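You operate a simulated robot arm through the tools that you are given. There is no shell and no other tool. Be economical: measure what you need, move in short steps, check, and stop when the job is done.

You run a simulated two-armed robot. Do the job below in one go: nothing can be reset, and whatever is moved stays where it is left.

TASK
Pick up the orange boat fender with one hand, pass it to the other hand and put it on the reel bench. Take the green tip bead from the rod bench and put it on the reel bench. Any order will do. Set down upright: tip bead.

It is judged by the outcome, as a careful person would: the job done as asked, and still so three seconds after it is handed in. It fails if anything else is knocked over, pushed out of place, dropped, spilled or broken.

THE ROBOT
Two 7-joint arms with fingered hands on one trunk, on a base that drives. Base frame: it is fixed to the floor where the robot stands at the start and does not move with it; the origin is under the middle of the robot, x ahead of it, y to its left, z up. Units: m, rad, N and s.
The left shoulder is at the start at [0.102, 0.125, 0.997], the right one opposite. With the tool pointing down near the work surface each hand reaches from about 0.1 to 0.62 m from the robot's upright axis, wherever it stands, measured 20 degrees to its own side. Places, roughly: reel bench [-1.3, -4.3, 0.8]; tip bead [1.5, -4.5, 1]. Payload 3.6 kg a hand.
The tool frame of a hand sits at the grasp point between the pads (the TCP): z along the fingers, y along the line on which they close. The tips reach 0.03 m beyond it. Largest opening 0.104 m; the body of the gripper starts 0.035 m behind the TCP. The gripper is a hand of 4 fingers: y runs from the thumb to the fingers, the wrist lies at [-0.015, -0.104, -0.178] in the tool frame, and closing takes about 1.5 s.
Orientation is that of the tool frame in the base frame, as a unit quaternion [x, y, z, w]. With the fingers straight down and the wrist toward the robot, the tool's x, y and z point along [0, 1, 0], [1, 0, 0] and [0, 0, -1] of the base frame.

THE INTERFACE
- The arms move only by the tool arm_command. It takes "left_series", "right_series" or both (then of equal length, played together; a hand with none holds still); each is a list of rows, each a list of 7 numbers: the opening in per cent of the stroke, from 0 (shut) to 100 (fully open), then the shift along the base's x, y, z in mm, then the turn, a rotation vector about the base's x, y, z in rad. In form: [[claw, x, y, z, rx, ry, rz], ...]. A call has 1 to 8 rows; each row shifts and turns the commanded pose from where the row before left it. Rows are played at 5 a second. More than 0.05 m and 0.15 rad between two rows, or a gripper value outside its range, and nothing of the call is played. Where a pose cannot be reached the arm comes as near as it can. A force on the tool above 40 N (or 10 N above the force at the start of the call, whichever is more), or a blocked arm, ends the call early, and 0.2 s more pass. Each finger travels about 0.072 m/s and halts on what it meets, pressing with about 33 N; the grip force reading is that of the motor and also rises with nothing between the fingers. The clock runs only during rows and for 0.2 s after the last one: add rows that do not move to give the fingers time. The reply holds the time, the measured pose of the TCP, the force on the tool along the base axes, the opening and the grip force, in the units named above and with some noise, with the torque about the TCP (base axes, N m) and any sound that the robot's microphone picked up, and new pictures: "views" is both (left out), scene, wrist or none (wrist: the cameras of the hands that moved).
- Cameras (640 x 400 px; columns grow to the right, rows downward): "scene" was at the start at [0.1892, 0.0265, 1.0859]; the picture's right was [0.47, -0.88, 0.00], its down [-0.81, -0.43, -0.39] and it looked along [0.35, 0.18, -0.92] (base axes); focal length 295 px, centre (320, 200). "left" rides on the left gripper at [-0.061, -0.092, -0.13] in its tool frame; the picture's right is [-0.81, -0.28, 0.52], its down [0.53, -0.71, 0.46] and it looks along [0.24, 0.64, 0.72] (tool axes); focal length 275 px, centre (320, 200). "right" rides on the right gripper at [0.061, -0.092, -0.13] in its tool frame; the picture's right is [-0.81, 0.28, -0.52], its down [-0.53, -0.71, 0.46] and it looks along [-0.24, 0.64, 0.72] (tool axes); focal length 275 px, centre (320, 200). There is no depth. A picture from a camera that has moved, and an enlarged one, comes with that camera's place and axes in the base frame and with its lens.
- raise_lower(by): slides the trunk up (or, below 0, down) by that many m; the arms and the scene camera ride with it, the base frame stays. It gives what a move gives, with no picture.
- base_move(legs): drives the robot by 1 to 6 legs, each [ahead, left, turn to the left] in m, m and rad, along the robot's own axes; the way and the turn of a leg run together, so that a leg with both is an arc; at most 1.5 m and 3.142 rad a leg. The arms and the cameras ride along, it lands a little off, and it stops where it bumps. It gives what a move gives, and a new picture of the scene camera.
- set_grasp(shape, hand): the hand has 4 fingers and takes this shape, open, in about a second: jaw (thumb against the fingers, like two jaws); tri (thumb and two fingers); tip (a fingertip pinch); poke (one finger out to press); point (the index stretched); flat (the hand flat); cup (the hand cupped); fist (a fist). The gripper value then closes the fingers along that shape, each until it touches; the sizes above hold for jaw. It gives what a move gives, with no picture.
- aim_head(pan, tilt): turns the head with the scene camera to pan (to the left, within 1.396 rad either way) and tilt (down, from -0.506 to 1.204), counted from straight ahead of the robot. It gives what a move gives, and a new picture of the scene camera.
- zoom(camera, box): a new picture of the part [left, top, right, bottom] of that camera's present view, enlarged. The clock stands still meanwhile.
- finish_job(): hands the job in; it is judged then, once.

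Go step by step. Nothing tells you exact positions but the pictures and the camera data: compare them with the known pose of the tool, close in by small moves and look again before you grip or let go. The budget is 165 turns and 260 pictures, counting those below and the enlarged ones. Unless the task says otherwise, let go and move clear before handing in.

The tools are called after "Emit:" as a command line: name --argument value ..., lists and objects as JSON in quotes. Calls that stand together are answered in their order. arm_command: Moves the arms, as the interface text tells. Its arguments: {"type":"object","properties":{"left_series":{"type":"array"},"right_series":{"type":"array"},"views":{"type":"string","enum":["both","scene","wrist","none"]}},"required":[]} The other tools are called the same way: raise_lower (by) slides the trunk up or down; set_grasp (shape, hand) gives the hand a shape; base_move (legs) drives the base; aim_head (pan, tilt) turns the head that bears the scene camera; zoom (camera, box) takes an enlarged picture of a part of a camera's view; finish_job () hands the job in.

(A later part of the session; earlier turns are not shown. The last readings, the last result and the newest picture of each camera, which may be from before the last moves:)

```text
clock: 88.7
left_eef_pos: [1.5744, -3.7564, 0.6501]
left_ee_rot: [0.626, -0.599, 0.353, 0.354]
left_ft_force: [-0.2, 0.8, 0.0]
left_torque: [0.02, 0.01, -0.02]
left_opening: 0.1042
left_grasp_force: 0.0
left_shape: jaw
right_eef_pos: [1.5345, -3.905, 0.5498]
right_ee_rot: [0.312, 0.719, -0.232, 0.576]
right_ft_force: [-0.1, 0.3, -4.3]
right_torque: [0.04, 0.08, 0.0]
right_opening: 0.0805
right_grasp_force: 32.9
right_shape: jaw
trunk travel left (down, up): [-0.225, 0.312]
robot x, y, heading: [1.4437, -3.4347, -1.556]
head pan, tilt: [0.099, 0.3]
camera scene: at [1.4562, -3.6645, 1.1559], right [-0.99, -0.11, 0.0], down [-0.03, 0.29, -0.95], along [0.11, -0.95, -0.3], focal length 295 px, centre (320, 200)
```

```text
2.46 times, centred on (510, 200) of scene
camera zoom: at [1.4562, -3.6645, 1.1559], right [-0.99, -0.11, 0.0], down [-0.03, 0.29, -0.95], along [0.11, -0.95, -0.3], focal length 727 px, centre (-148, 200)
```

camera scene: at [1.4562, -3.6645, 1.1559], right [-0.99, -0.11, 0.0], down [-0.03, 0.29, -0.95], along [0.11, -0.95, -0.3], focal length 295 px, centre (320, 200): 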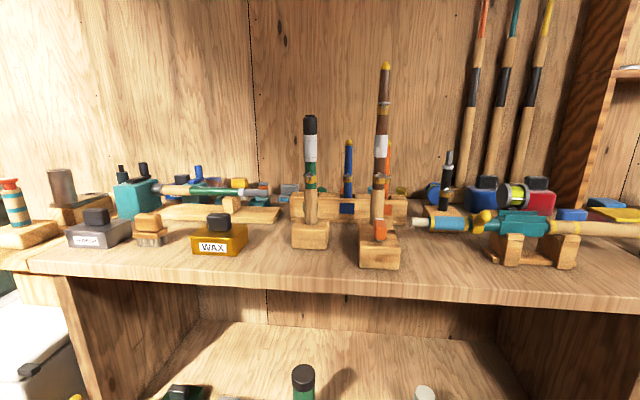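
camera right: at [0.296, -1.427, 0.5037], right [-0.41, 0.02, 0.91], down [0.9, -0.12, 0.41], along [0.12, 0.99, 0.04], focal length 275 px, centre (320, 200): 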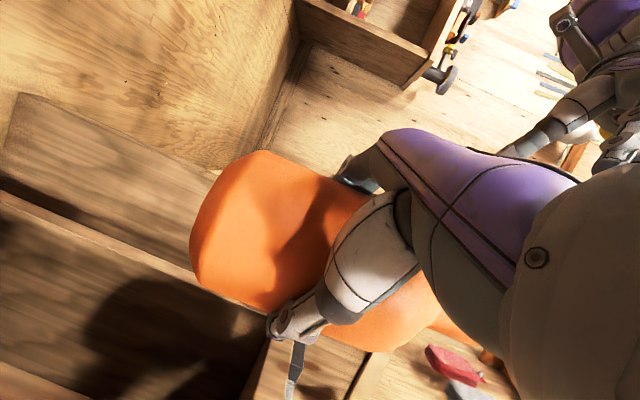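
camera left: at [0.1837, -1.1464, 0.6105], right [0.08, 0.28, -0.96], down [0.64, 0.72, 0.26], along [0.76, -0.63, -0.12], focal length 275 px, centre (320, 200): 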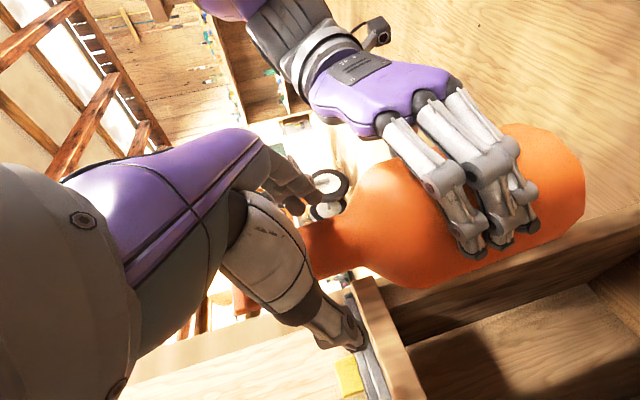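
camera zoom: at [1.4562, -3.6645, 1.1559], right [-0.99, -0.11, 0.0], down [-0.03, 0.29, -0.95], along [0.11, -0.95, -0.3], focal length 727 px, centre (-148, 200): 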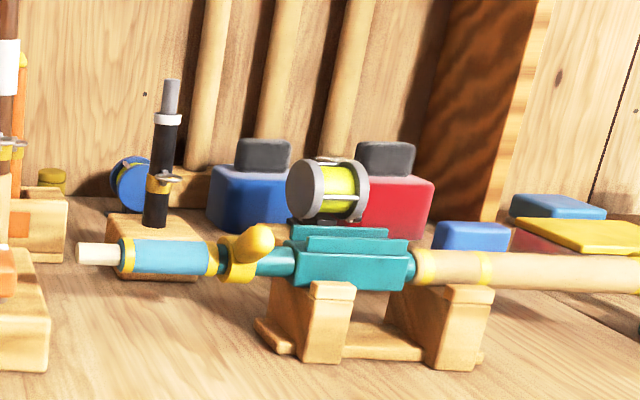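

The rack at the back has green, blue and orange slots; the green one is hidden behind the front-left rod. I'll raise the trunk and shift sideways to see behind it.

Emit:
raise_lower --by 0.25

Emit:
base_move --legs '[[0, -0.2, 0]]'

Emit:
aim_head --pan 0.25 --tilt 0.55

Emit:
zoom --camera "scene" --box '[180, 40, 460, 240]'

```text
clock: 91.3
left_eef_pos: [1.5736, -3.7542, 0.8996]
left_ee_rot: [0.626, -0.599, 0.353, 0.354]
left_ft_force: [0.0, 0.6, -0.6]
left_torque: [0.0, 0.01, -0.01]
left_opening: 0.1042
left_grasp_force: 0.1
left_shape: jaw
right_eef_pos: [1.5333, -3.9048, 0.7998]
right_ee_rot: [0.313, 0.719, -0.232, 0.576]
right_ft_force: [0.1, -0.5, -4.8]
right_torque: [0.03, 0.08, -0.01]
right_opening: 0.0808
right_grasp_force: 32.6
right_shape: jaw
trunk travel left (down, up): [-0.475, 0.062]
robot x, y, heading: [1.4427, -3.4336, -1.564]
head pan, tilt: [0.099, 0.3]
```

```text
clock: 93.7
left_eef_pos: [1.373, -3.7572, 0.8994]
left_ee_rot: [0.626, -0.598, 0.354, 0.353]
left_ft_force: [0.3, -0.1, -0.2]
left_torque: [0.0, 0.0, -0.01]
left_opening: 0.1041
left_grasp_force: 0.0
left_shape: jaw
right_eef_pos: [1.334, -3.9091, 0.8004]
right_ee_rot: [0.313, 0.718, -0.233, 0.577]
right_ft_force: [0.1, 0.1, -4.2]
right_torque: [0.04, 0.06, -0.01]
right_opening: 0.0806
right_grasp_force: 32.5
right_shape: jaw
trunk travel left (down, up): [-0.475, 0.062]
robot x, y, heading: [1.2423, -3.436, -1.56]
head pan, tilt: [0.099, 0.3]
camera scene: at [1.2548, -3.5913, 1.4159], right [-0.99, -0.11, 0.0], down [-0.03, 0.29, -0.96], along [0.11, -0.95, -0.3], focal length 295 px, centre (320, 200)
```

scene: 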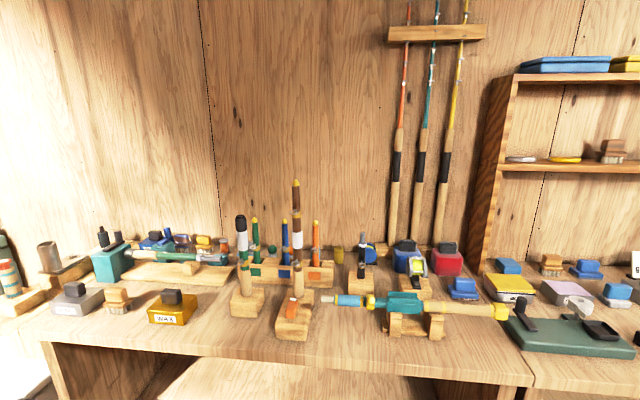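

```text
clock: 94.5
left_eef_pos: [1.3738, -3.7577, 0.8989]
left_ee_rot: [0.627, -0.598, 0.353, 0.353]
left_ft_force: [0.1, 0.3, 0.3]
left_torque: [0.0, 0.04, -0.01]
left_opening: 0.1039
left_grasp_force: 0.1
left_shape: jaw
right_eef_pos: [1.3337, -3.9093, 0.7996]
right_ee_rot: [0.312, 0.719, -0.232, 0.576]
right_ft_force: [0.1, 0.0, -4.6]
right_torque: [0.06, 0.03, 0.06]
right_opening: 0.081
right_grasp_force: 33.0
right_shape: jaw
trunk travel left (down, up): [-0.475, 0.062]
robot x, y, heading: [1.2405, -3.437, -1.559]
head pan, tilt: [0.25, 0.55]
camera scene: at [1.2679, -3.5852, 1.393], right [-0.97, -0.26, 0.0], down [-0.14, 0.5, -0.85], along [0.22, -0.82, -0.52], focal length 295 px, centre (320, 200)
```

scene: 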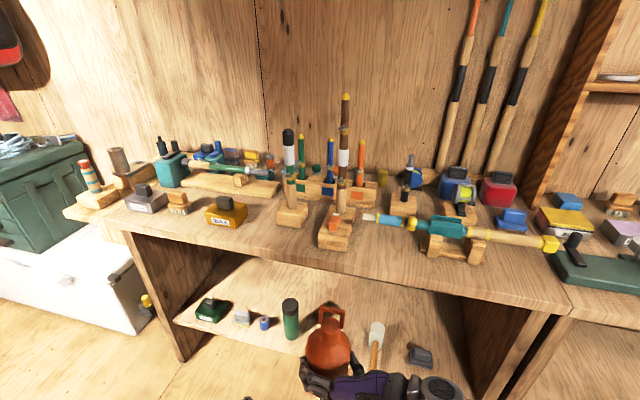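

```text
2.00 times, centred on (320, 140) of scene
camera zoom: at [1.2679, -3.5852, 1.393], right [-0.97, -0.26, 0.0], down [-0.14, 0.5, -0.85], along [0.22, -0.82, -0.52], focal length 590 px, centre (320, 320)
```

zoom: 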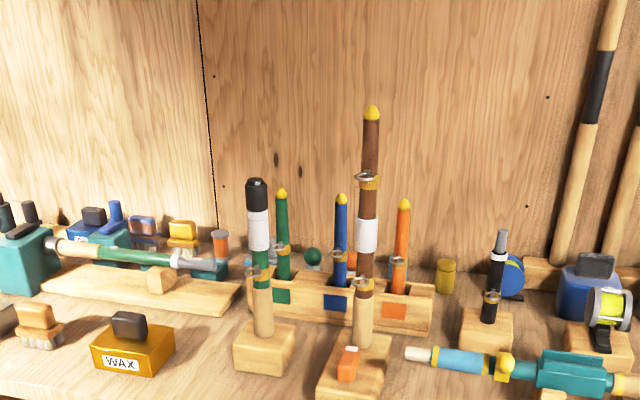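

There are green candidates: a green stick with a yellow tip in the rack, and a green ball behind the rack. Let me zoom in more closely.

Emit:
zoom --camera "scene" --box '[270, 110, 390, 210]'

Emit:
base_move --legs '[[0.12, -0.12, 0]]'

Emit:
aim_head --pan 0.4 --tilt 0.6

Emit:
zoom --camera "scene" --box '[240, 60, 440, 200]'

```text
4.00 times, centred on (330, 160) of scene
camera zoom: at [1.2679, -3.5852, 1.393], right [-0.97, -0.26, 0.0], down [-0.14, 0.5, -0.85], along [0.22, -0.82, -0.52], focal length 1181 px, centre (280, 360)
```

zoom: 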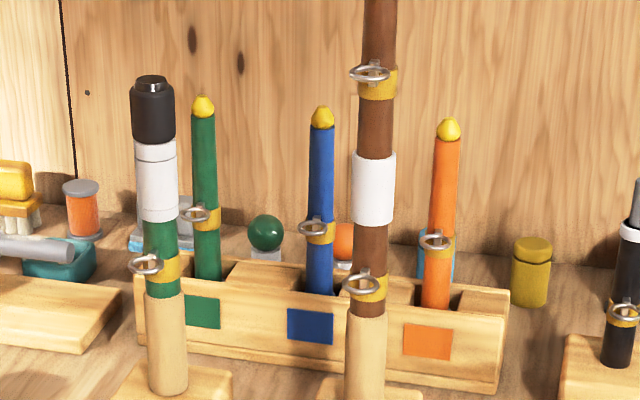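

```text
clock: 96.2
left_eef_pos: [1.2544, -3.8783, 0.8986]
left_ee_rot: [0.627, -0.598, 0.353, 0.354]
left_ft_force: [0.3, -0.5, 0.8]
left_torque: [-0.04, 0.03, 0.01]
left_opening: 0.1036
left_grasp_force: 0.0
left_shape: jaw
right_eef_pos: [1.2152, -4.0292, 0.8003]
right_ee_rot: [0.313, 0.718, -0.232, 0.576]
right_ft_force: [0.0, 0.4, -4.8]
right_torque: [0.04, 0.05, 0.01]
right_opening: 0.0808
right_grasp_force: 33.1
right_shape: jaw
trunk travel left (down, up): [-0.475, 0.062]
robot x, y, heading: [1.1247, -3.5599, -1.554]
head pan, tilt: [0.25, 0.55]
camera scene: at [1.1486, -3.7063, 1.3929], right [-0.97, -0.26, 0.0], down [-0.14, 0.5, -0.85], along [0.22, -0.82, -0.52], focal length 295 px, centre (320, 200)
```

scene: 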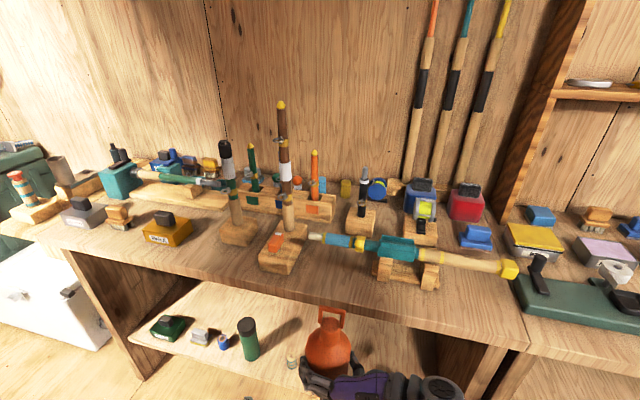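

```text
clock: 96.9
left_eef_pos: [1.2558, -3.8788, 0.8999]
left_ee_rot: [0.627, -0.597, 0.353, 0.354]
left_ft_force: [-0.3, -0.5, 0.6]
left_torque: [0.04, 0.0, -0.02]
left_opening: 0.1038
left_grasp_force: 0.0
left_shape: jaw
right_eef_pos: [1.2144, -4.0292, 0.8011]
right_ee_rot: [0.313, 0.719, -0.233, 0.575]
right_ft_force: [0.2, -0.4, -5.5]
right_torque: [0.04, 0.08, -0.02]
right_opening: 0.0808
right_grasp_force: 33.3
right_shape: jaw
trunk travel left (down, up): [-0.475, 0.062]
robot x, y, heading: [1.1267, -3.5566, -1.553]
head pan, tilt: [0.4, 0.6]
camera scene: at [1.1611, -3.7001, 1.3884], right [-0.92, -0.4, 0.0], down [-0.23, 0.52, -0.83], along [0.33, -0.76, -0.56], focal length 295 px, centre (320, 200)
```

scene: 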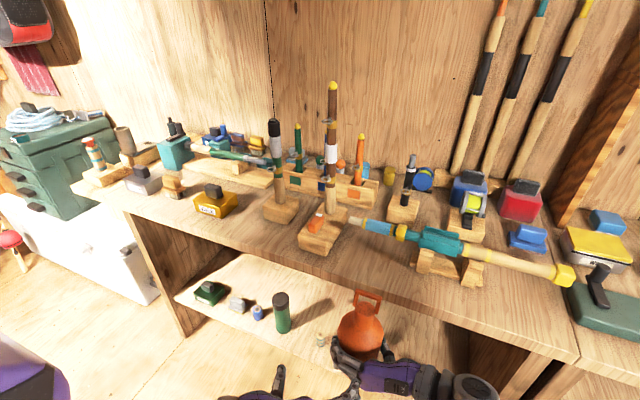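

```text
2.86 times, centred on (340, 130) of scene
camera zoom: at [1.1611, -3.7001, 1.3884], right [-0.92, -0.4, 0.0], down [-0.23, 0.52, -0.83], along [0.33, -0.76, -0.56], focal length 844 px, centre (263, 400)
```

zoom: 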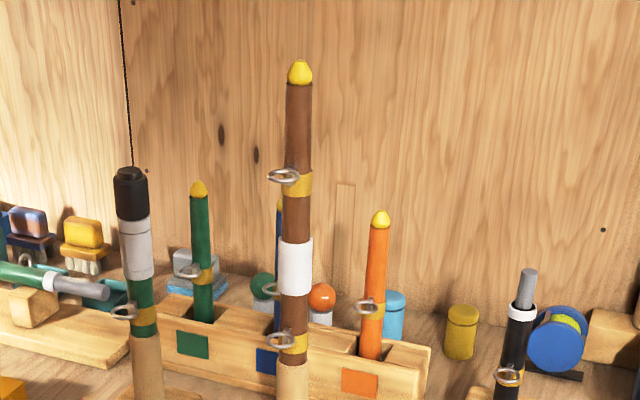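

Behind the rack there's a green ball on a pale stub (≈[1.56, -4.63, 0.885]), with an orange one beside it. To tell which is the "tip bead", I'll view from the other side too.

Emit:
base_move --legs '[[0.0, 0.5, 0]]'

Emit:
aim_head --pan -0.1 --tilt 0.6

Emit:
zoom --camera "scene" --box '[280, 60, 460, 190]'

```text
clock: 101.7
left_eef_pos: [1.7526, -3.8696, 0.8994]
left_ee_rot: [0.628, -0.596, 0.354, 0.353]
left_ft_force: [0.0, 0.5, 0.4]
left_torque: [0.01, 0.0, -0.04]
left_opening: 0.1039
left_grasp_force: 0.1
left_shape: jaw
right_eef_pos: [1.7135, -4.0201, 0.7994]
right_ee_rot: [0.31, 0.72, -0.23, 0.577]
right_ft_force: [0.4, -0.2, -4.8]
right_torque: [0.01, 0.05, 0.0]
right_opening: 0.0807
right_grasp_force: 33.4
right_shape: jaw
trunk travel left (down, up): [-0.475, 0.062]
robot x, y, heading: [1.6214, -3.5475, -1.551]
head pan, tilt: [0.4, 0.6]
camera scene: at [1.6577, -3.6911, 1.3884], right [-0.91, -0.41, 0.0], down [-0.23, 0.52, -0.82], along [0.34, -0.75, -0.57], focal length 295 px, centre (320, 200)
```

scene: 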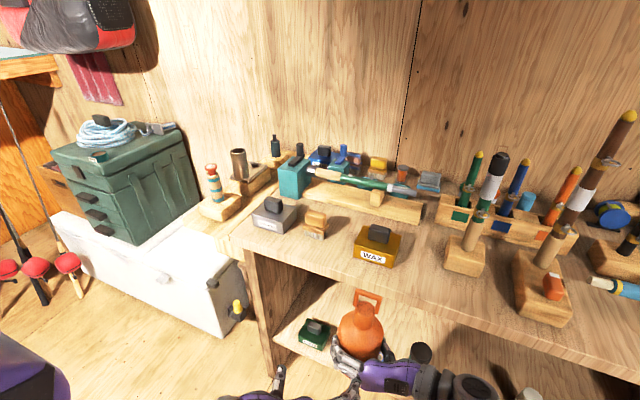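

```text
clock: 102.7
left_eef_pos: [1.7525, -3.8688, 0.9007]
left_ee_rot: [0.628, -0.597, 0.355, 0.353]
left_ft_force: [1.0, -0.1, 0.0]
left_torque: [-0.01, 0.0, 0.0]
left_opening: 0.1037
left_grasp_force: 0.0
left_shape: jaw
right_eef_pos: [1.7131, -4.0189, 0.7995]
right_ee_rot: [0.31, 0.721, -0.229, 0.576]
right_ft_force: [0.3, 0.0, -5.4]
right_torque: [0.07, 0.08, -0.03]
right_opening: 0.0811
right_grasp_force: 32.9
right_shape: jaw
trunk travel left (down, up): [-0.475, 0.062]
robot x, y, heading: [1.6207, -3.5498, -1.548]
head pan, tilt: [-0.099, 0.6]
camera scene: at [1.6146, -3.6985, 1.3884], right [-1.0, 0.08, 0.0], down [0.04, 0.56, -0.82], along [-0.06, -0.82, -0.57], focal length 295 px, centre (320, 200)
```

scene: 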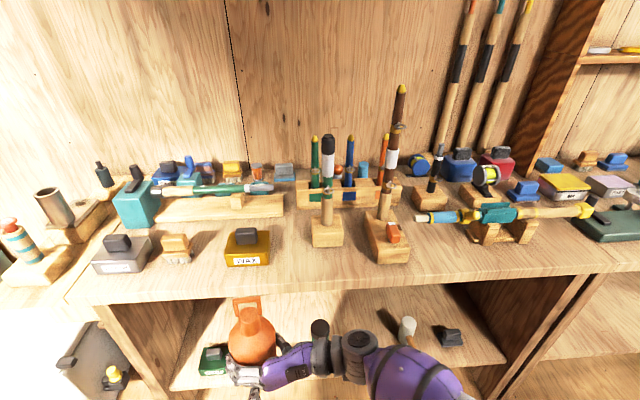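

```text
3.08 times, centred on (370, 125) of scene
camera zoom: at [1.6146, -3.6985, 1.3884], right [-1.0, 0.08, 0.0], down [0.04, 0.56, -0.82], along [-0.06, -0.82, -0.57], focal length 908 px, centre (166, 431)
```

zoom: 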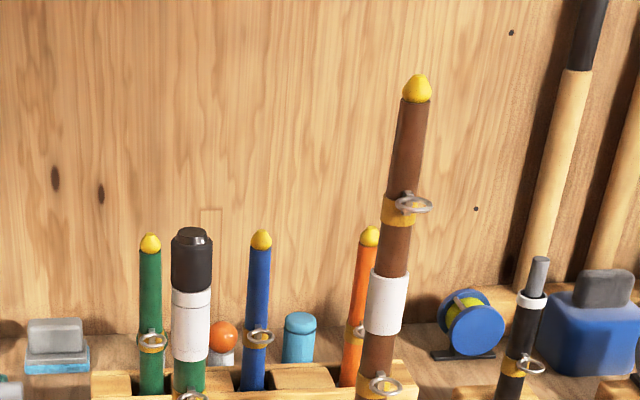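

Both views agree on the positions. The right hand is full anyway, so I'll deliver the fender first: turn right and drive along the back corridor toward the reel bench.

Emit:
base_move --legs '[[-0.05, 0, -0.8], [0, 0, -0.79]]'

Emit:
aim_head --pan 0.15 --tilt 0.4

```text
clock: 107.2
left_eef_pos: [1.3158, -3.627, 0.8992]
left_ee_rot: [-0.014, 0.866, 0.004, -0.5]
left_ft_force: [0.6, 0.0, -0.4]
left_torque: [0.02, 0.03, -0.02]
left_opening: 0.1039
left_grasp_force: 0.2
left_shape: jaw
right_eef_pos: [1.1651, -3.5858, 0.8006]
right_ee_rot: [0.732, 0.282, -0.573, 0.239]
right_ft_force: [-0.3, -1.0, -5.0]
right_torque: [0.04, -0.02, 0.02]
right_opening: 0.0806
right_grasp_force: 33.1
right_shape: jaw
trunk travel left (down, up): [-0.475, 0.062]
robot x, y, heading: [1.637, -3.4983, 3.137]
head pan, tilt: [-0.099, 0.6]
camera scene: at [1.4891, -3.4934, 1.3884], right [0.1, 0.99, 0.0], down [0.56, -0.06, -0.82], along [-0.82, 0.08, -0.57], focal length 295 px, centre (320, 200)
```

scene: 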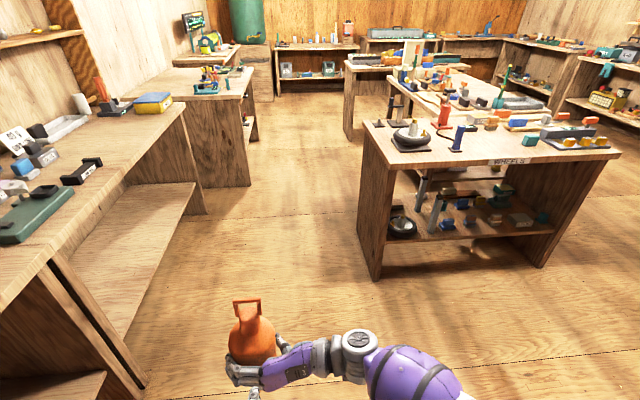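

```text
clock: 108.0
left_eef_pos: [1.3163, -3.6265, 0.8985]
left_ee_rot: [-0.014, 0.866, 0.004, -0.5]
left_ft_force: [0.2, -0.9, 0.1]
left_torque: [-0.04, -0.01, 0.02]
left_opening: 0.1038
left_grasp_force: 0.1
left_shape: jaw
right_eef_pos: [1.1655, -3.5849, 0.8009]
right_ee_rot: [0.731, 0.283, -0.573, 0.239]
right_ft_force: [0.4, -0.5, -5.8]
right_torque: [0.06, -0.09, -0.02]
right_opening: 0.0806
right_grasp_force: 33.3
right_shape: jaw
trunk travel left (down, up): [-0.475, 0.062]
robot x, y, heading: [1.6368, -3.504, 3.141]
head pan, tilt: [0.15, 0.4]
camera scene: at [1.4854, -3.516, 1.4066], right [-0.15, 0.99, 0.0], down [0.39, 0.06, -0.92], along [-0.91, -0.14, -0.39], focal length 295 px, centre (320, 200)
```

scene: 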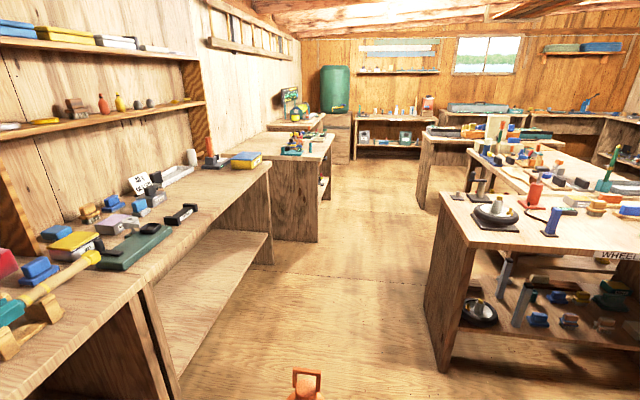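

The reel bench is the one past the gap, x≈-0.8 to -1.8 with its front at y≈-3.87. I'll drive down the middle of the corridor.

Emit:
base_move --legs '[[0.3, 0.1, 0], [1.4, 0, 0]]'

```text
clock: 116.7
left_eef_pos: [-0.3878, -3.7393, 0.9001]
left_ee_rot: [-0.02, 0.866, 0.001, -0.5]
left_ft_force: [0.0, 0.3, -0.7]
left_torque: [-0.01, 0.01, 0.0]
left_opening: 0.1041
left_grasp_force: 0.1
left_shape: jaw
right_eef_pos: [-0.537, -3.6997, 0.801]
right_ee_rot: [0.73, 0.287, -0.571, 0.244]
right_ft_force: [0.2, 0.4, -4.0]
right_torque: [0.07, -0.07, 0.02]
right_opening: 0.0808
right_grasp_force: 33.0
right_shape: jaw
trunk travel left (down, up): [-0.475, 0.062]
robot x, y, heading: [-0.0679, -3.6055, -3.129]
head pan, tilt: [0.15, 0.4]
camera scene: at [-0.2191, -3.6261, 1.4066], right [-0.16, 0.99, 0.0], down [0.38, 0.06, -0.92], along [-0.91, -0.15, -0.39], focal length 295 px, centre (320, 200)
```

scene: 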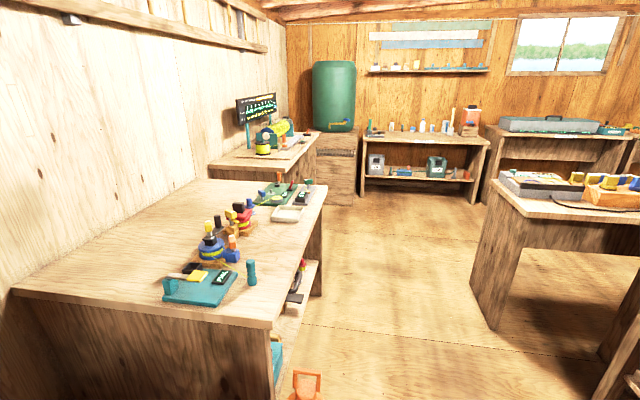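

The reel bench's front strip around [-1.2, -3.97] looks free. I'll raise the fender above bench height, then move in front of it.

Emit:
raise_lower --by 0.06

Emit:
arm_command --right_series '[[0, 0, 0, 30, 0, 0, 0], [0, 0, 0, 30, 0, 0, 0], [0, 0, 0, 30, 0, 0, 0], [0, 0, 0, 30, 0, 0, 0], [0, 0, 0, 0, 0, 0, 0]]' --left_series '[[100, 20, -10, 15, 0, 0, 0], [100, 20, -10, 15, 0, 0, 0], [100, 0, -10, 15, 0, 0, 0], [100, 0, 0, 15, 0, 0, 0], [100, 0, 0, 0, 0, 0, 0]]' --views "none"

Emit:
base_move --legs '[[0.5, -0.2, 0], [0.5, -0.03, 0]]'

Emit:
aim_head --pan 1.2 --tilt 0.75

```text
clock: 117.7
left_eef_pos: [-0.3872, -3.7392, 0.9587]
left_ee_rot: [-0.02, 0.867, 0.001, -0.498]
left_ft_force: [-0.1, -0.2, -0.8]
left_torque: [0.02, 0.03, 0.0]
left_opening: 0.104
left_grasp_force: 0.0
left_shape: jaw
right_eef_pos: [-0.5377, -3.6999, 0.8595]
right_ee_rot: [0.731, 0.287, -0.569, 0.243]
right_ft_force: [0.2, 0.2, -4.2]
right_torque: [0.03, -0.04, -0.05]
right_opening: 0.0805
right_grasp_force: 32.9
right_shape: jaw
trunk travel left (down, up): [-0.535, 0.002]
robot x, y, heading: [-0.0666, -3.6089, -3.127]
head pan, tilt: [0.15, 0.4]
```

```text
clock: 118.9
left_eef_pos: [-0.348, -3.7683, 1.0187]
left_ee_rot: [-0.02, 0.866, 0.001, -0.5]
left_ft_force: [-0.8, 0.3, -0.1]
left_torque: [-0.01, 0.03, 0.01]
left_opening: 0.1041
left_grasp_force: 0.1
left_shape: jaw
right_eef_pos: [-0.5356, -3.6999, 0.9794]
right_ee_rot: [0.73, 0.287, -0.571, 0.243]
right_ft_force: [-0.6, -0.9, -5.9]
right_torque: [0.03, -0.05, 0.01]
right_opening: 0.0805
right_grasp_force: 32.8
right_shape: jaw
trunk travel left (down, up): [-0.535, 0.002]
robot x, y, heading: [-0.0636, -3.606, -3.125]
head pan, tilt: [0.15, 0.4]
```

```text
clock: 124.6
left_eef_pos: [-1.3546, -3.5591, 1.0188]
left_ee_rot: [-0.023, 0.866, -0.001, -0.499]
left_ft_force: [-0.1, 0.1, 0.0]
left_torque: [0.01, -0.01, -0.02]
left_opening: 0.1043
left_grasp_force: 0.0
left_shape: jaw
right_eef_pos: [-1.5423, -3.4906, 0.981]
right_ee_rot: [0.728, 0.288, -0.571, 0.245]
right_ft_force: [-1.4, -0.7, -5.1]
right_torque: [0.04, -0.03, 0.01]
right_opening: 0.0806
right_grasp_force: 33.1
right_shape: jaw
trunk travel left (down, up): [-0.535, 0.002]
robot x, y, heading: [-1.0734, -3.395, -3.123]
head pan, tilt: [0.15, 0.4]
camera scene: at [-1.1681, -3.4133, 1.4711], right [-0.17, 0.99, 0.0], down [0.38, 0.07, -0.92], along [-0.91, -0.16, -0.39], focal length 295 px, centre (320, 200)
```

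scene: 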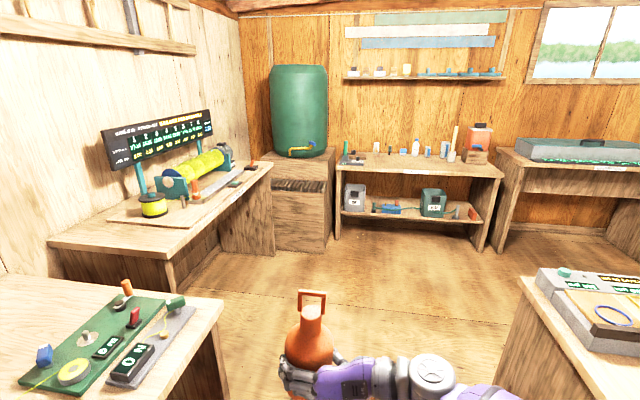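

```text
clock: 125.9
left_eef_pos: [-1.3536, -3.5579, 1.0184]
left_ee_rot: [-0.023, 0.866, -0.001, -0.5]
left_ft_force: [-0.3, 0.4, 0.2]
left_torque: [0.0, 0.01, 0.0]
left_opening: 0.1038
left_grasp_force: 0.0
left_shape: jaw
right_eef_pos: [-1.5435, -3.4903, 0.9797]
right_ee_rot: [0.728, 0.289, -0.571, 0.244]
right_ft_force: [0.3, -0.3, -4.3]
right_torque: [0.02, -0.05, 0.02]
right_opening: 0.0806
right_grasp_force: 32.9
right_shape: jaw
trunk travel left (down, up): [-0.535, 0.002]
robot x, y, heading: [-1.0722, -3.3977, -3.124]
head pan, tilt: [1.201, 0.75]
camera scene: at [-1.1051, -3.4754, 1.44], right [-0.94, 0.34, 0.0], down [0.23, 0.64, -0.73], along [-0.25, -0.69, -0.68], focal length 295 px, centre (320, 200)
```

scene: 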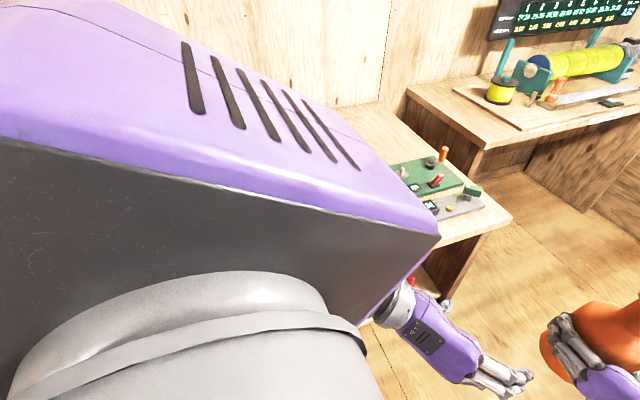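

This is the bench centred at about [-1.32, -4.27]. I'll turn left to face it, with the fender above bench height.

Emit:
base_move --legs '[[0, 0, 0.8], [0, 0, 0.75]]'

Emit:
aim_head --pan 0.0 --tilt 0.85

```text
clock: 130.4
left_eef_pos: [-0.9149, -3.6788, 1.018]
left_ee_rot: [0.625, -0.6, 0.353, 0.355]
left_ft_force: [-0.3, -0.5, 0.2]
left_torque: [0.0, 0.02, -0.02]
left_opening: 0.1037
left_grasp_force: 0.0
left_shape: jaw
right_eef_pos: [-0.9839, -3.8678, 0.9797]
right_ee_rot: [0.314, 0.719, -0.233, 0.575]
right_ft_force: [0.2, -0.1, -5.2]
right_torque: [0.07, 0.08, -0.03]
right_opening: 0.0804
right_grasp_force: 32.7
right_shape: jaw
trunk travel left (down, up): [-0.535, 0.002]
robot x, y, heading: [-1.0764, -3.3988, -1.56]
head pan, tilt: [1.201, 0.75]
camera scene: at [-0.9954, -3.4301, 1.44], right [-0.35, -0.94, 0.0], down [-0.64, 0.24, -0.73], along [0.68, -0.26, -0.68], focal length 295 px, centre (320, 200)
```

scene: 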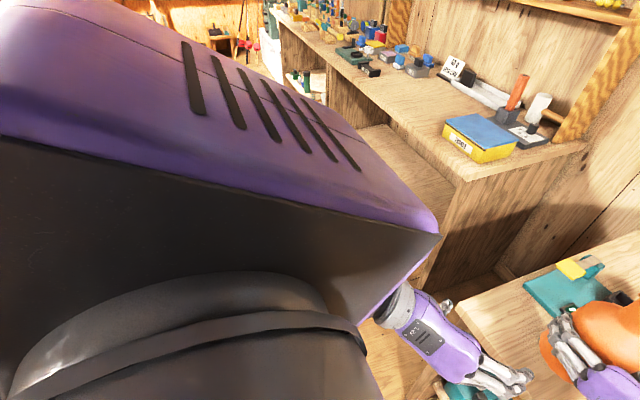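

```text
clock: 131.8
left_eef_pos: [-0.9139, -3.6791, 1.0193]
left_ee_rot: [0.625, -0.599, 0.352, 0.355]
left_ft_force: [0.5, 0.4, 0.2]
left_torque: [0.0, 0.01, -0.01]
left_opening: 0.1041
left_grasp_force: 0.1
left_shape: jaw
right_eef_pos: [-0.9855, -3.8683, 0.98]
right_ee_rot: [0.313, 0.719, -0.233, 0.575]
right_ft_force: [0.9, -0.3, -5.5]
right_torque: [0.03, 0.05, -0.01]
right_opening: 0.0805
right_grasp_force: 32.0
right_shape: jaw
trunk travel left (down, up): [-0.535, 0.002]
robot x, y, heading: [-1.0722, -3.3974, -1.562]
head pan, tilt: [0.0, 0.85]
camera scene: at [-1.0721, -3.4791, 1.432], right [-1.0, -0.01, 0.0], down [-0.01, 0.75, -0.66], along [0.01, -0.66, -0.75], focal length 295 px, centre (320, 200)
```

scene: 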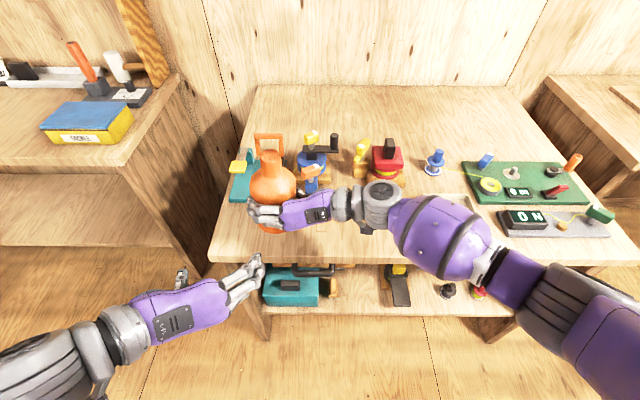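

The front strip is free. I'll shift the base right 0.2 m so that the fender hangs over the clear strip.

Emit:
base_move --legs '[[0.05, -0.2, 0]]'

Emit:
arm_command --right_series '[[0, -20, -10, -10, 0, 0, 0], [0, -20, -10, -10, 0, 0, 0], [0, 0, 0, -10, 0, 0, 0], [0, 0, 0, 0, 0, 0, 0]]' --left_series '[[100, 0, 0, 0, 0, 0, 0], [100, 0, 0, 0, 0, 0, 0], [100, 0, 0, 0, 0, 0, 0], [100, 0, 0, 0, 0, 0, 0]]' --views "both"

```text
clock: 134.2
left_eef_pos: [-1.1097, -3.7307, 1.0175]
left_ee_rot: [0.624, -0.6, 0.353, 0.355]
left_ft_force: [0.2, -0.6, 0.8]
left_torque: [0.01, 0.02, 0.0]
left_opening: 0.1038
left_grasp_force: 0.1
left_shape: jaw
right_eef_pos: [-1.1806, -3.9195, 0.9803]
right_ee_rot: [0.314, 0.718, -0.234, 0.575]
right_ft_force: [1.3, 0.2, -4.7]
right_torque: [0.05, 0.05, 0.02]
right_opening: 0.0805
right_grasp_force: 32.8
right_shape: jaw
trunk travel left (down, up): [-0.535, 0.002]
robot x, y, heading: [-1.2691, -3.4499, -1.561]
head pan, tilt: [0.0, 0.85]
camera scene: at [-1.2682, -3.5313, 1.432], right [-1.0, -0.01, 0.0], down [-0.01, 0.75, -0.66], along [0.01, -0.66, -0.75], focal length 295 px, centre (320, 200)
```

scene: 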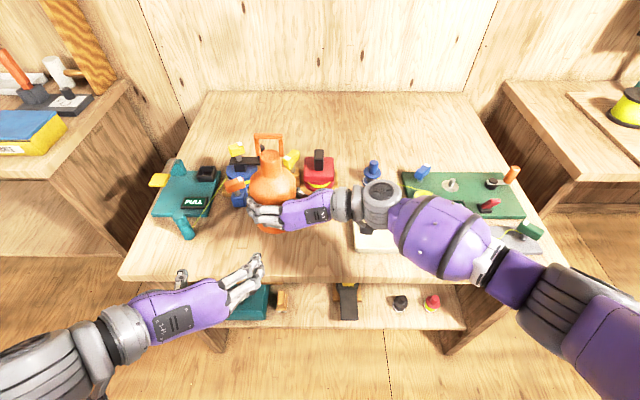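

```text
clock: 135.2
left_eef_pos: [-1.11, -3.7304, 1.0195]
left_ee_rot: [0.624, -0.601, 0.352, 0.355]
left_ft_force: [-0.1, 0.3, -0.1]
left_torque: [0.0, -0.01, -0.03]
left_opening: 0.1038
left_grasp_force: 0.1
left_shape: jaw
right_eef_pos: [-1.2189, -3.9401, 0.9513]
right_ee_rot: [0.315, 0.718, -0.233, 0.576]
right_ft_force: [0.1, 0.1, -5.3]
right_torque: [0.02, 0.04, -0.01]
right_opening: 0.0805
right_grasp_force: 32.8
right_shape: jaw
trunk travel left (down, up): [-0.535, 0.002]
robot x, y, heading: [-1.2688, -3.4515, -1.561]
head pan, tilt: [0.0, 0.85]
camera scene: at [-1.2683, -3.5313, 1.432], right [-1.0, -0.01, 0.0], down [-0.01, 0.75, -0.66], along [0.01, -0.66, -0.75], focal length 295 px, centre (320, 200)
camera right: at [-1.384, -3.9005, 0.9173], right [-0.04, 0.4, 0.91], down [-0.13, -0.91, 0.39], along [0.99, -0.1, 0.09], focal length 275 px, centre (320, 200)
camera left: at [-1.0236, -3.5855, 1.0299], right [0.26, -0.04, -0.97], down [0.74, -0.64, 0.22], along [-0.63, -0.77, -0.14], focal length 275 px, centre (320, 200)
```

scene: 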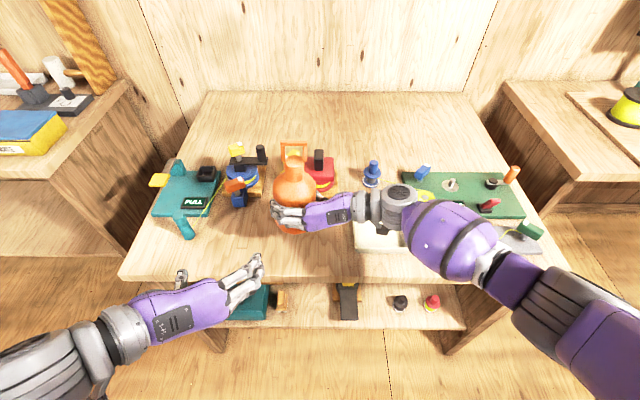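
right: 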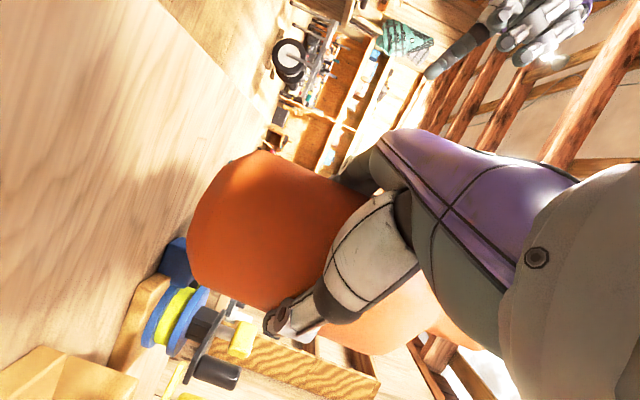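
left: 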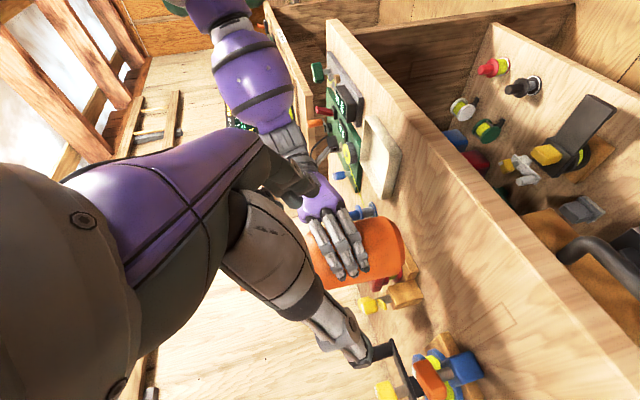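

The fender hangs nearly vertical above a clear spot at about [-1.19, -3.97]. I'll nudge it and lower 40 mm, then look.

Emit:
arm_command --right_series '[[0, 6, -6, -10, 0, 0, 0], [0, 6, -6, -10, 0, 0, 0], [0, 0, 0, -10, 0, 0, 0], [0, 0, 0, -10, 0, 0, 0], [0, 0, 0, 0, 0, 0, 0]]' --views "both"

Emit:
zoom --camera "left" --box '[260, 160, 500, 340]'

```text
clock: 136.4
left_eef_pos: [-1.1112, -3.7312, 1.0189]
left_ee_rot: [0.624, -0.6, 0.352, 0.355]
left_ft_force: [-0.8, -0.1, 0.3]
left_torque: [0.0, 0.02, -0.03]
left_opening: 0.1039
left_grasp_force: 0.1
left_shape: jaw
right_eef_pos: [-1.2091, -3.9512, 0.9096]
right_ee_rot: [0.315, 0.719, -0.234, 0.575]
right_ft_force: [0.2, -0.4, -4.8]
right_torque: [0.03, 0.07, 0.0]
right_opening: 0.0807
right_grasp_force: 33.1
right_shape: jaw
trunk travel left (down, up): [-0.535, 0.002]
robot x, y, heading: [-1.2691, -3.4442, -1.566]
head pan, tilt: [0.0, 0.85]
camera scene: at [-1.2681, -3.5312, 1.432], right [-1.0, -0.01, 0.0], down [-0.01, 0.75, -0.66], along [0.01, -0.66, -0.75], focal length 295 px, centre (320, 200)
camera right: at [-1.373, -3.9112, 0.877], right [-0.04, 0.4, 0.91], down [-0.13, -0.91, 0.39], along [0.99, -0.1, 0.09], focal length 275 px, centre (320, 200)
```

scene: 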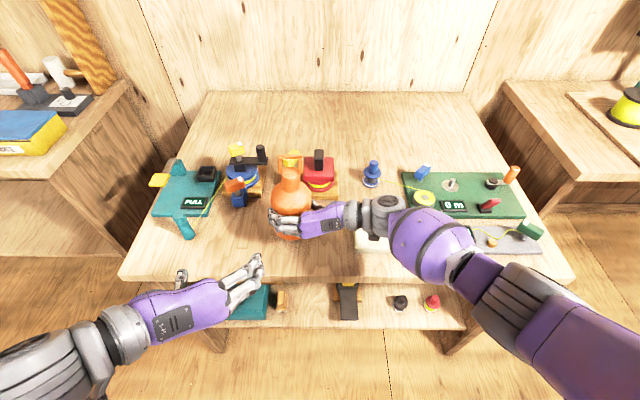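
right: 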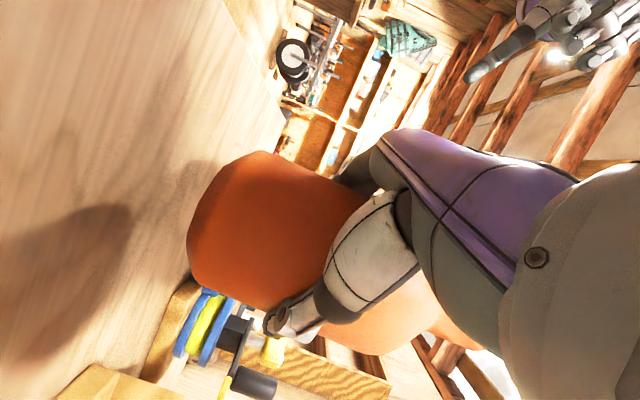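

```text
2.22 times, centred on (380, 250) of left
camera zoom: at [-1.0235, -3.5854, 1.0299], right [0.26, -0.04, -0.97], down [0.74, -0.64, 0.22], along [-0.63, -0.77, -0.14], focal length 612 px, centre (187, 89)
```

zoom: 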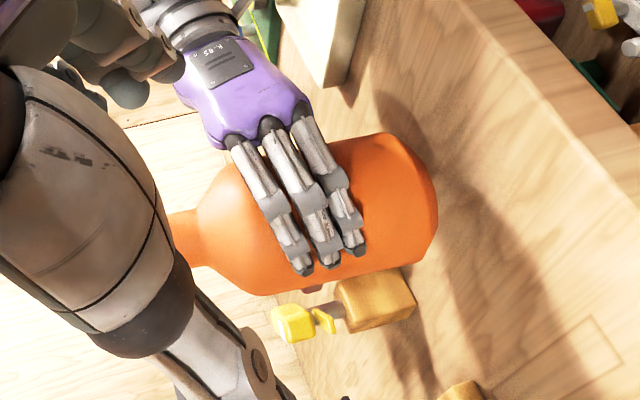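

The bottom is roughly 30 mm above the bench. Lowering 20 mm, then checking the force.

Emit:
arm_command --right_series '[[0, 0, 0, -7, 0, 0, 0], [0, 0, 0, -7, 0, 0, 0], [0, 0, 0, -6, 0, 0, 0], [0, 0, 0, 0, 0, 0, 0]]' --views "none"

Emit:
zoom --camera "left" --box '[260, 160, 500, 340]'

```text
clock: 137.4
left_eef_pos: [-1.1101, -3.7314, 1.0184]
left_ee_rot: [0.624, -0.6, 0.352, 0.355]
left_ft_force: [-0.1, -0.2, -0.5]
left_torque: [0.01, 0.03, -0.01]
left_opening: 0.1039
left_grasp_force: 0.1
left_shape: jaw
right_eef_pos: [-1.2086, -3.9498, 0.8895]
right_ee_rot: [0.315, 0.718, -0.234, 0.575]
right_ft_force: [0.4, 0.6, -5.0]
right_torque: [0.09, 0.07, 0.02]
right_opening: 0.0807
right_grasp_force: 33.2
right_shape: jaw
trunk travel left (down, up): [-0.535, 0.002]
robot x, y, heading: [-1.2687, -3.4489, -1.565]
head pan, tilt: [0.0, 0.85]
```

```text
2.22 times, centred on (380, 250) of left
camera zoom: at [-1.0235, -3.5854, 1.0298], right [0.26, -0.04, -0.97], down [0.74, -0.64, 0.22], along [-0.63, -0.77, -0.14], focal length 612 px, centre (187, 89)
```

zoom: 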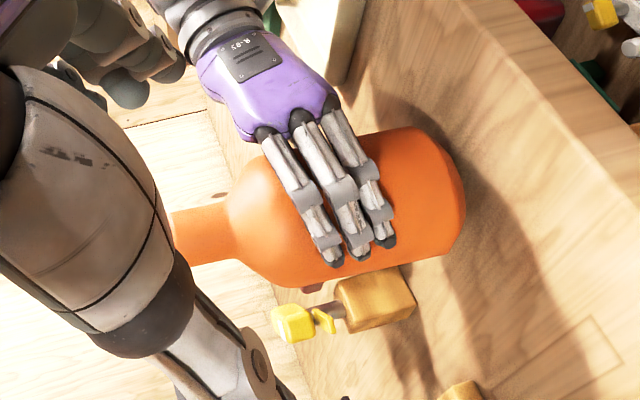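

The fender leans about 7–8° back toward the hand. I'll pitch the hand forward-down by 0.12 rad to straighten it, then look.

Emit:
arm_command --right_series '[[0, 0, 0, 2, 0.042, 0.042, 0], [0, 0, 0, 2, 0.042, 0.042, 0], [0, 0, 0, 0, 0, 0, 0]]' --views "wrist"

Emit:
zoom --camera "left" --box '[260, 160, 500, 340]'

```text
clock: 138.2
left_eef_pos: [-1.1109, -3.7316, 1.0173]
left_ee_rot: [0.624, -0.6, 0.352, 0.356]
left_ft_force: [-0.7, -0.1, -0.2]
left_torque: [0.01, 0.0, 0.0]
left_opening: 0.1041
left_grasp_force: 0.1
left_shape: jaw
right_eef_pos: [-1.2085, -3.9517, 0.8946]
right_ee_rot: [0.328, 0.752, -0.215, 0.53]
right_ft_force: [-0.6, 0.5, -4.7]
right_torque: [0.04, 0.02, -0.03]
right_opening: 0.0806
right_grasp_force: 33.3
right_shape: jaw
trunk travel left (down, up): [-0.535, 0.002]
robot x, y, heading: [-1.2687, -3.4482, -1.555]
head pan, tilt: [0.0, 0.85]
camera right: at [-1.3749, -3.9098, 0.8789], right [0.04, 0.32, 0.95], down [-0.1, -0.94, 0.33], along [0.99, -0.11, -0.01], focal length 275 px, centre (320, 200)
```

right: 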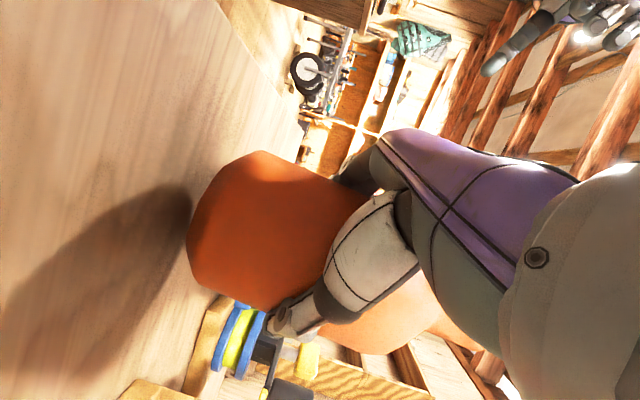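

```text
2.22 times, centred on (380, 250) of left
camera zoom: at [-1.0234, -3.5854, 1.0298], right [0.26, -0.04, -0.97], down [0.74, -0.64, 0.22], along [-0.63, -0.77, -0.14], focal length 612 px, centre (187, 89)
```

zoom: 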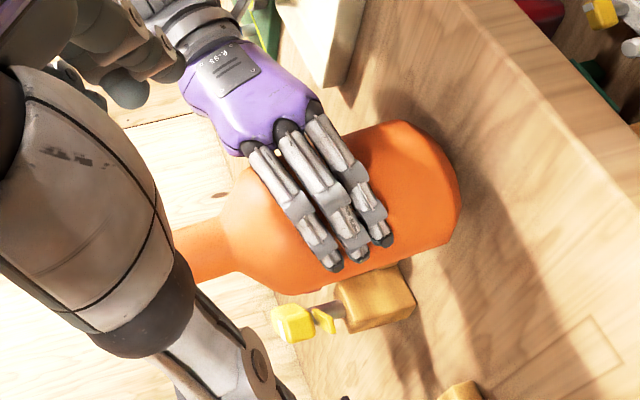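

Now it's upright. Lowering slowly to contact.

Emit:
arm_command --right_series '[[0, 0, 0, -5, 0, 0, 0], [0, 0, 0, -5, 0, 0, 0], [0, 0, 0, -4, 0, 0, 0], [0, 0, 0, 0, 0, 0, 0]]' --views "none"

Emit:
zoom --camera "left" --box '[260, 160, 500, 340]'

```text
clock: 139.2
left_eef_pos: [-1.1104, -3.732, 1.0179]
left_ee_rot: [0.625, -0.599, 0.352, 0.355]
left_ft_force: [-0.1, -0.2, -0.5]
left_torque: [0.0, 0.02, 0.01]
left_opening: 0.1039
left_grasp_force: 0.1
left_shape: jaw
right_eef_pos: [-1.2079, -3.9529, 0.8795]
right_ee_rot: [0.329, 0.751, -0.216, 0.53]
right_ft_force: [-0.6, 0.5, -3.4]
right_torque: [0.05, 0.02, -0.03]
right_opening: 0.0804
right_grasp_force: 33.1
right_shape: jaw
trunk travel left (down, up): [-0.535, 0.002]
robot x, y, heading: [-1.2677, -3.4502, -1.563]
head pan, tilt: [0.0, 0.85]
```

```text
2.22 times, centred on (380, 250) of left
camera zoom: at [-1.0235, -3.5854, 1.0299], right [0.26, -0.04, -0.97], down [0.74, -0.64, 0.22], along [-0.63, -0.77, -0.14], focal length 612 px, centre (187, 89)
```

zoom: 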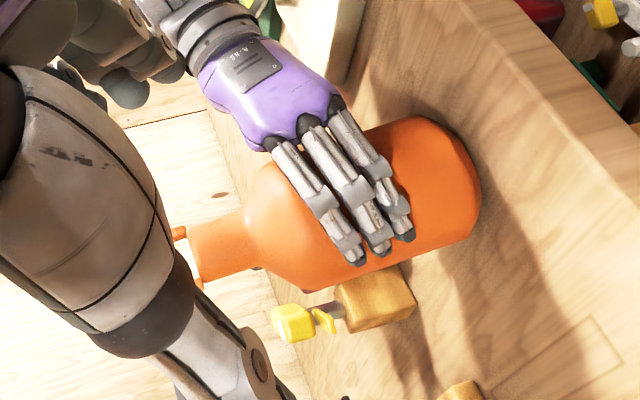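

Emit:
arm_command --right_series '[[0, 0, 0, -4, 0, 0, 0], [0, 0, 0, -4, 0, 0, 0], [0, 0, 0, 0, 0, 0, 0]]' --views "none"

```text
clock: 140.0
left_eef_pos: [-1.1113, -3.7292, 1.0189]
left_ee_rot: [0.624, -0.6, 0.353, 0.356]
left_ft_force: [0.2, -0.2, -0.3]
left_torque: [-0.01, -0.01, 0.02]
left_opening: 0.1039
left_grasp_force: 0.1
left_shape: jaw
right_eef_pos: [-1.2085, -3.9518, 0.874]
right_ee_rot: [0.327, 0.75, -0.217, 0.533]
right_ft_force: [-0.9, 7.4, 14.8]
right_torque: [0.06, -0.39, 0.17]
right_opening: 0.0805
right_grasp_force: 33.1
right_shape: jaw
trunk travel left (down, up): [-0.535, 0.002]
robot x, y, heading: [-1.2729, -3.4465, -1.561]
head pan, tilt: [0.0, 0.85]
```

Contact with the bench. I'll ease up 2 mm and open the hand.

Emit:
arm_command --right_series '[[0, 0, 0, 3, 0, 0, 0], [0, 0, 0, 0, 0, 0, 0], [80, 0, 0, 0, 0, 0, 0], [90, 0, 0, 0, 0, 0, 0], [100, 0, 0, 0, 0, 0, 0], [100, 0, 0, 0, 0, 0, 0]]' --views "both"

Emit:
zoom --camera "left" --box '[260, 160, 500, 340]'

```text
clock: 141.4
left_eef_pos: [-1.1106, -3.7308, 1.017]
left_ee_rot: [0.624, -0.6, 0.351, 0.355]
left_ft_force: [-0.3, -0.1, 0.0]
left_torque: [0.02, 0.02, 0.02]
left_opening: 0.1037
left_grasp_force: 0.1
left_shape: jaw
right_eef_pos: [-1.2092, -3.9521, 0.8751]
right_ee_rot: [0.328, 0.751, -0.217, 0.531]
right_ft_force: [-0.2, -0.3, -0.4]
right_torque: [0.01, -0.01, 0.02]
right_opening: 0.1039
right_grasp_force: 0.0
right_shape: jaw
trunk travel left (down, up): [-0.535, 0.002]
robot x, y, heading: [-1.2694, -3.4453, -1.562]
head pan, tilt: [0.0, 0.85]
camera scene: at [-1.2681, -3.5311, 1.432], right [-1.0, -0.01, 0.0], down [-0.01, 0.75, -0.66], along [0.01, -0.66, -0.75], focal length 295 px, centre (320, 200)
camera right: at [-1.3753, -3.9103, 0.8595], right [0.04, 0.32, 0.95], down [-0.1, -0.94, 0.33], along [0.99, -0.11, -0.01], focal length 275 px, centre (320, 200)
```

scene: 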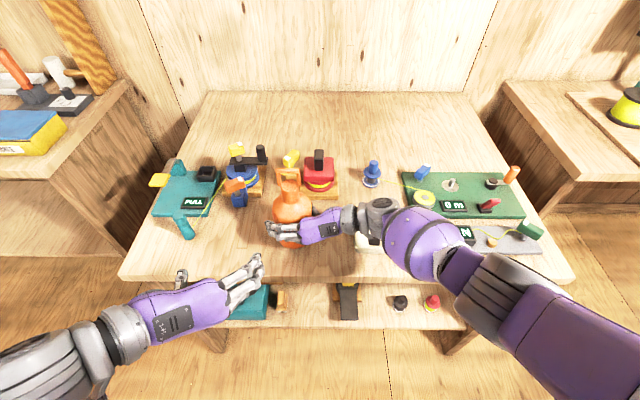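
right: 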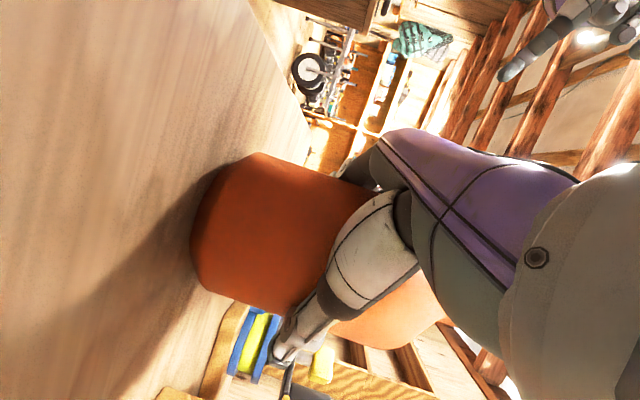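

```text
2.22 times, centred on (380, 250) of left
camera zoom: at [-1.0235, -3.5853, 1.0299], right [0.26, -0.04, -0.97], down [0.74, -0.64, 0.22], along [-0.63, -0.77, -0.14], focal length 612 px, centre (187, 89)
```

zoom: 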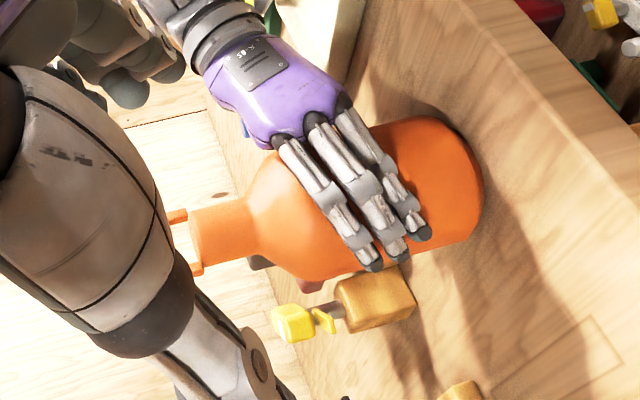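

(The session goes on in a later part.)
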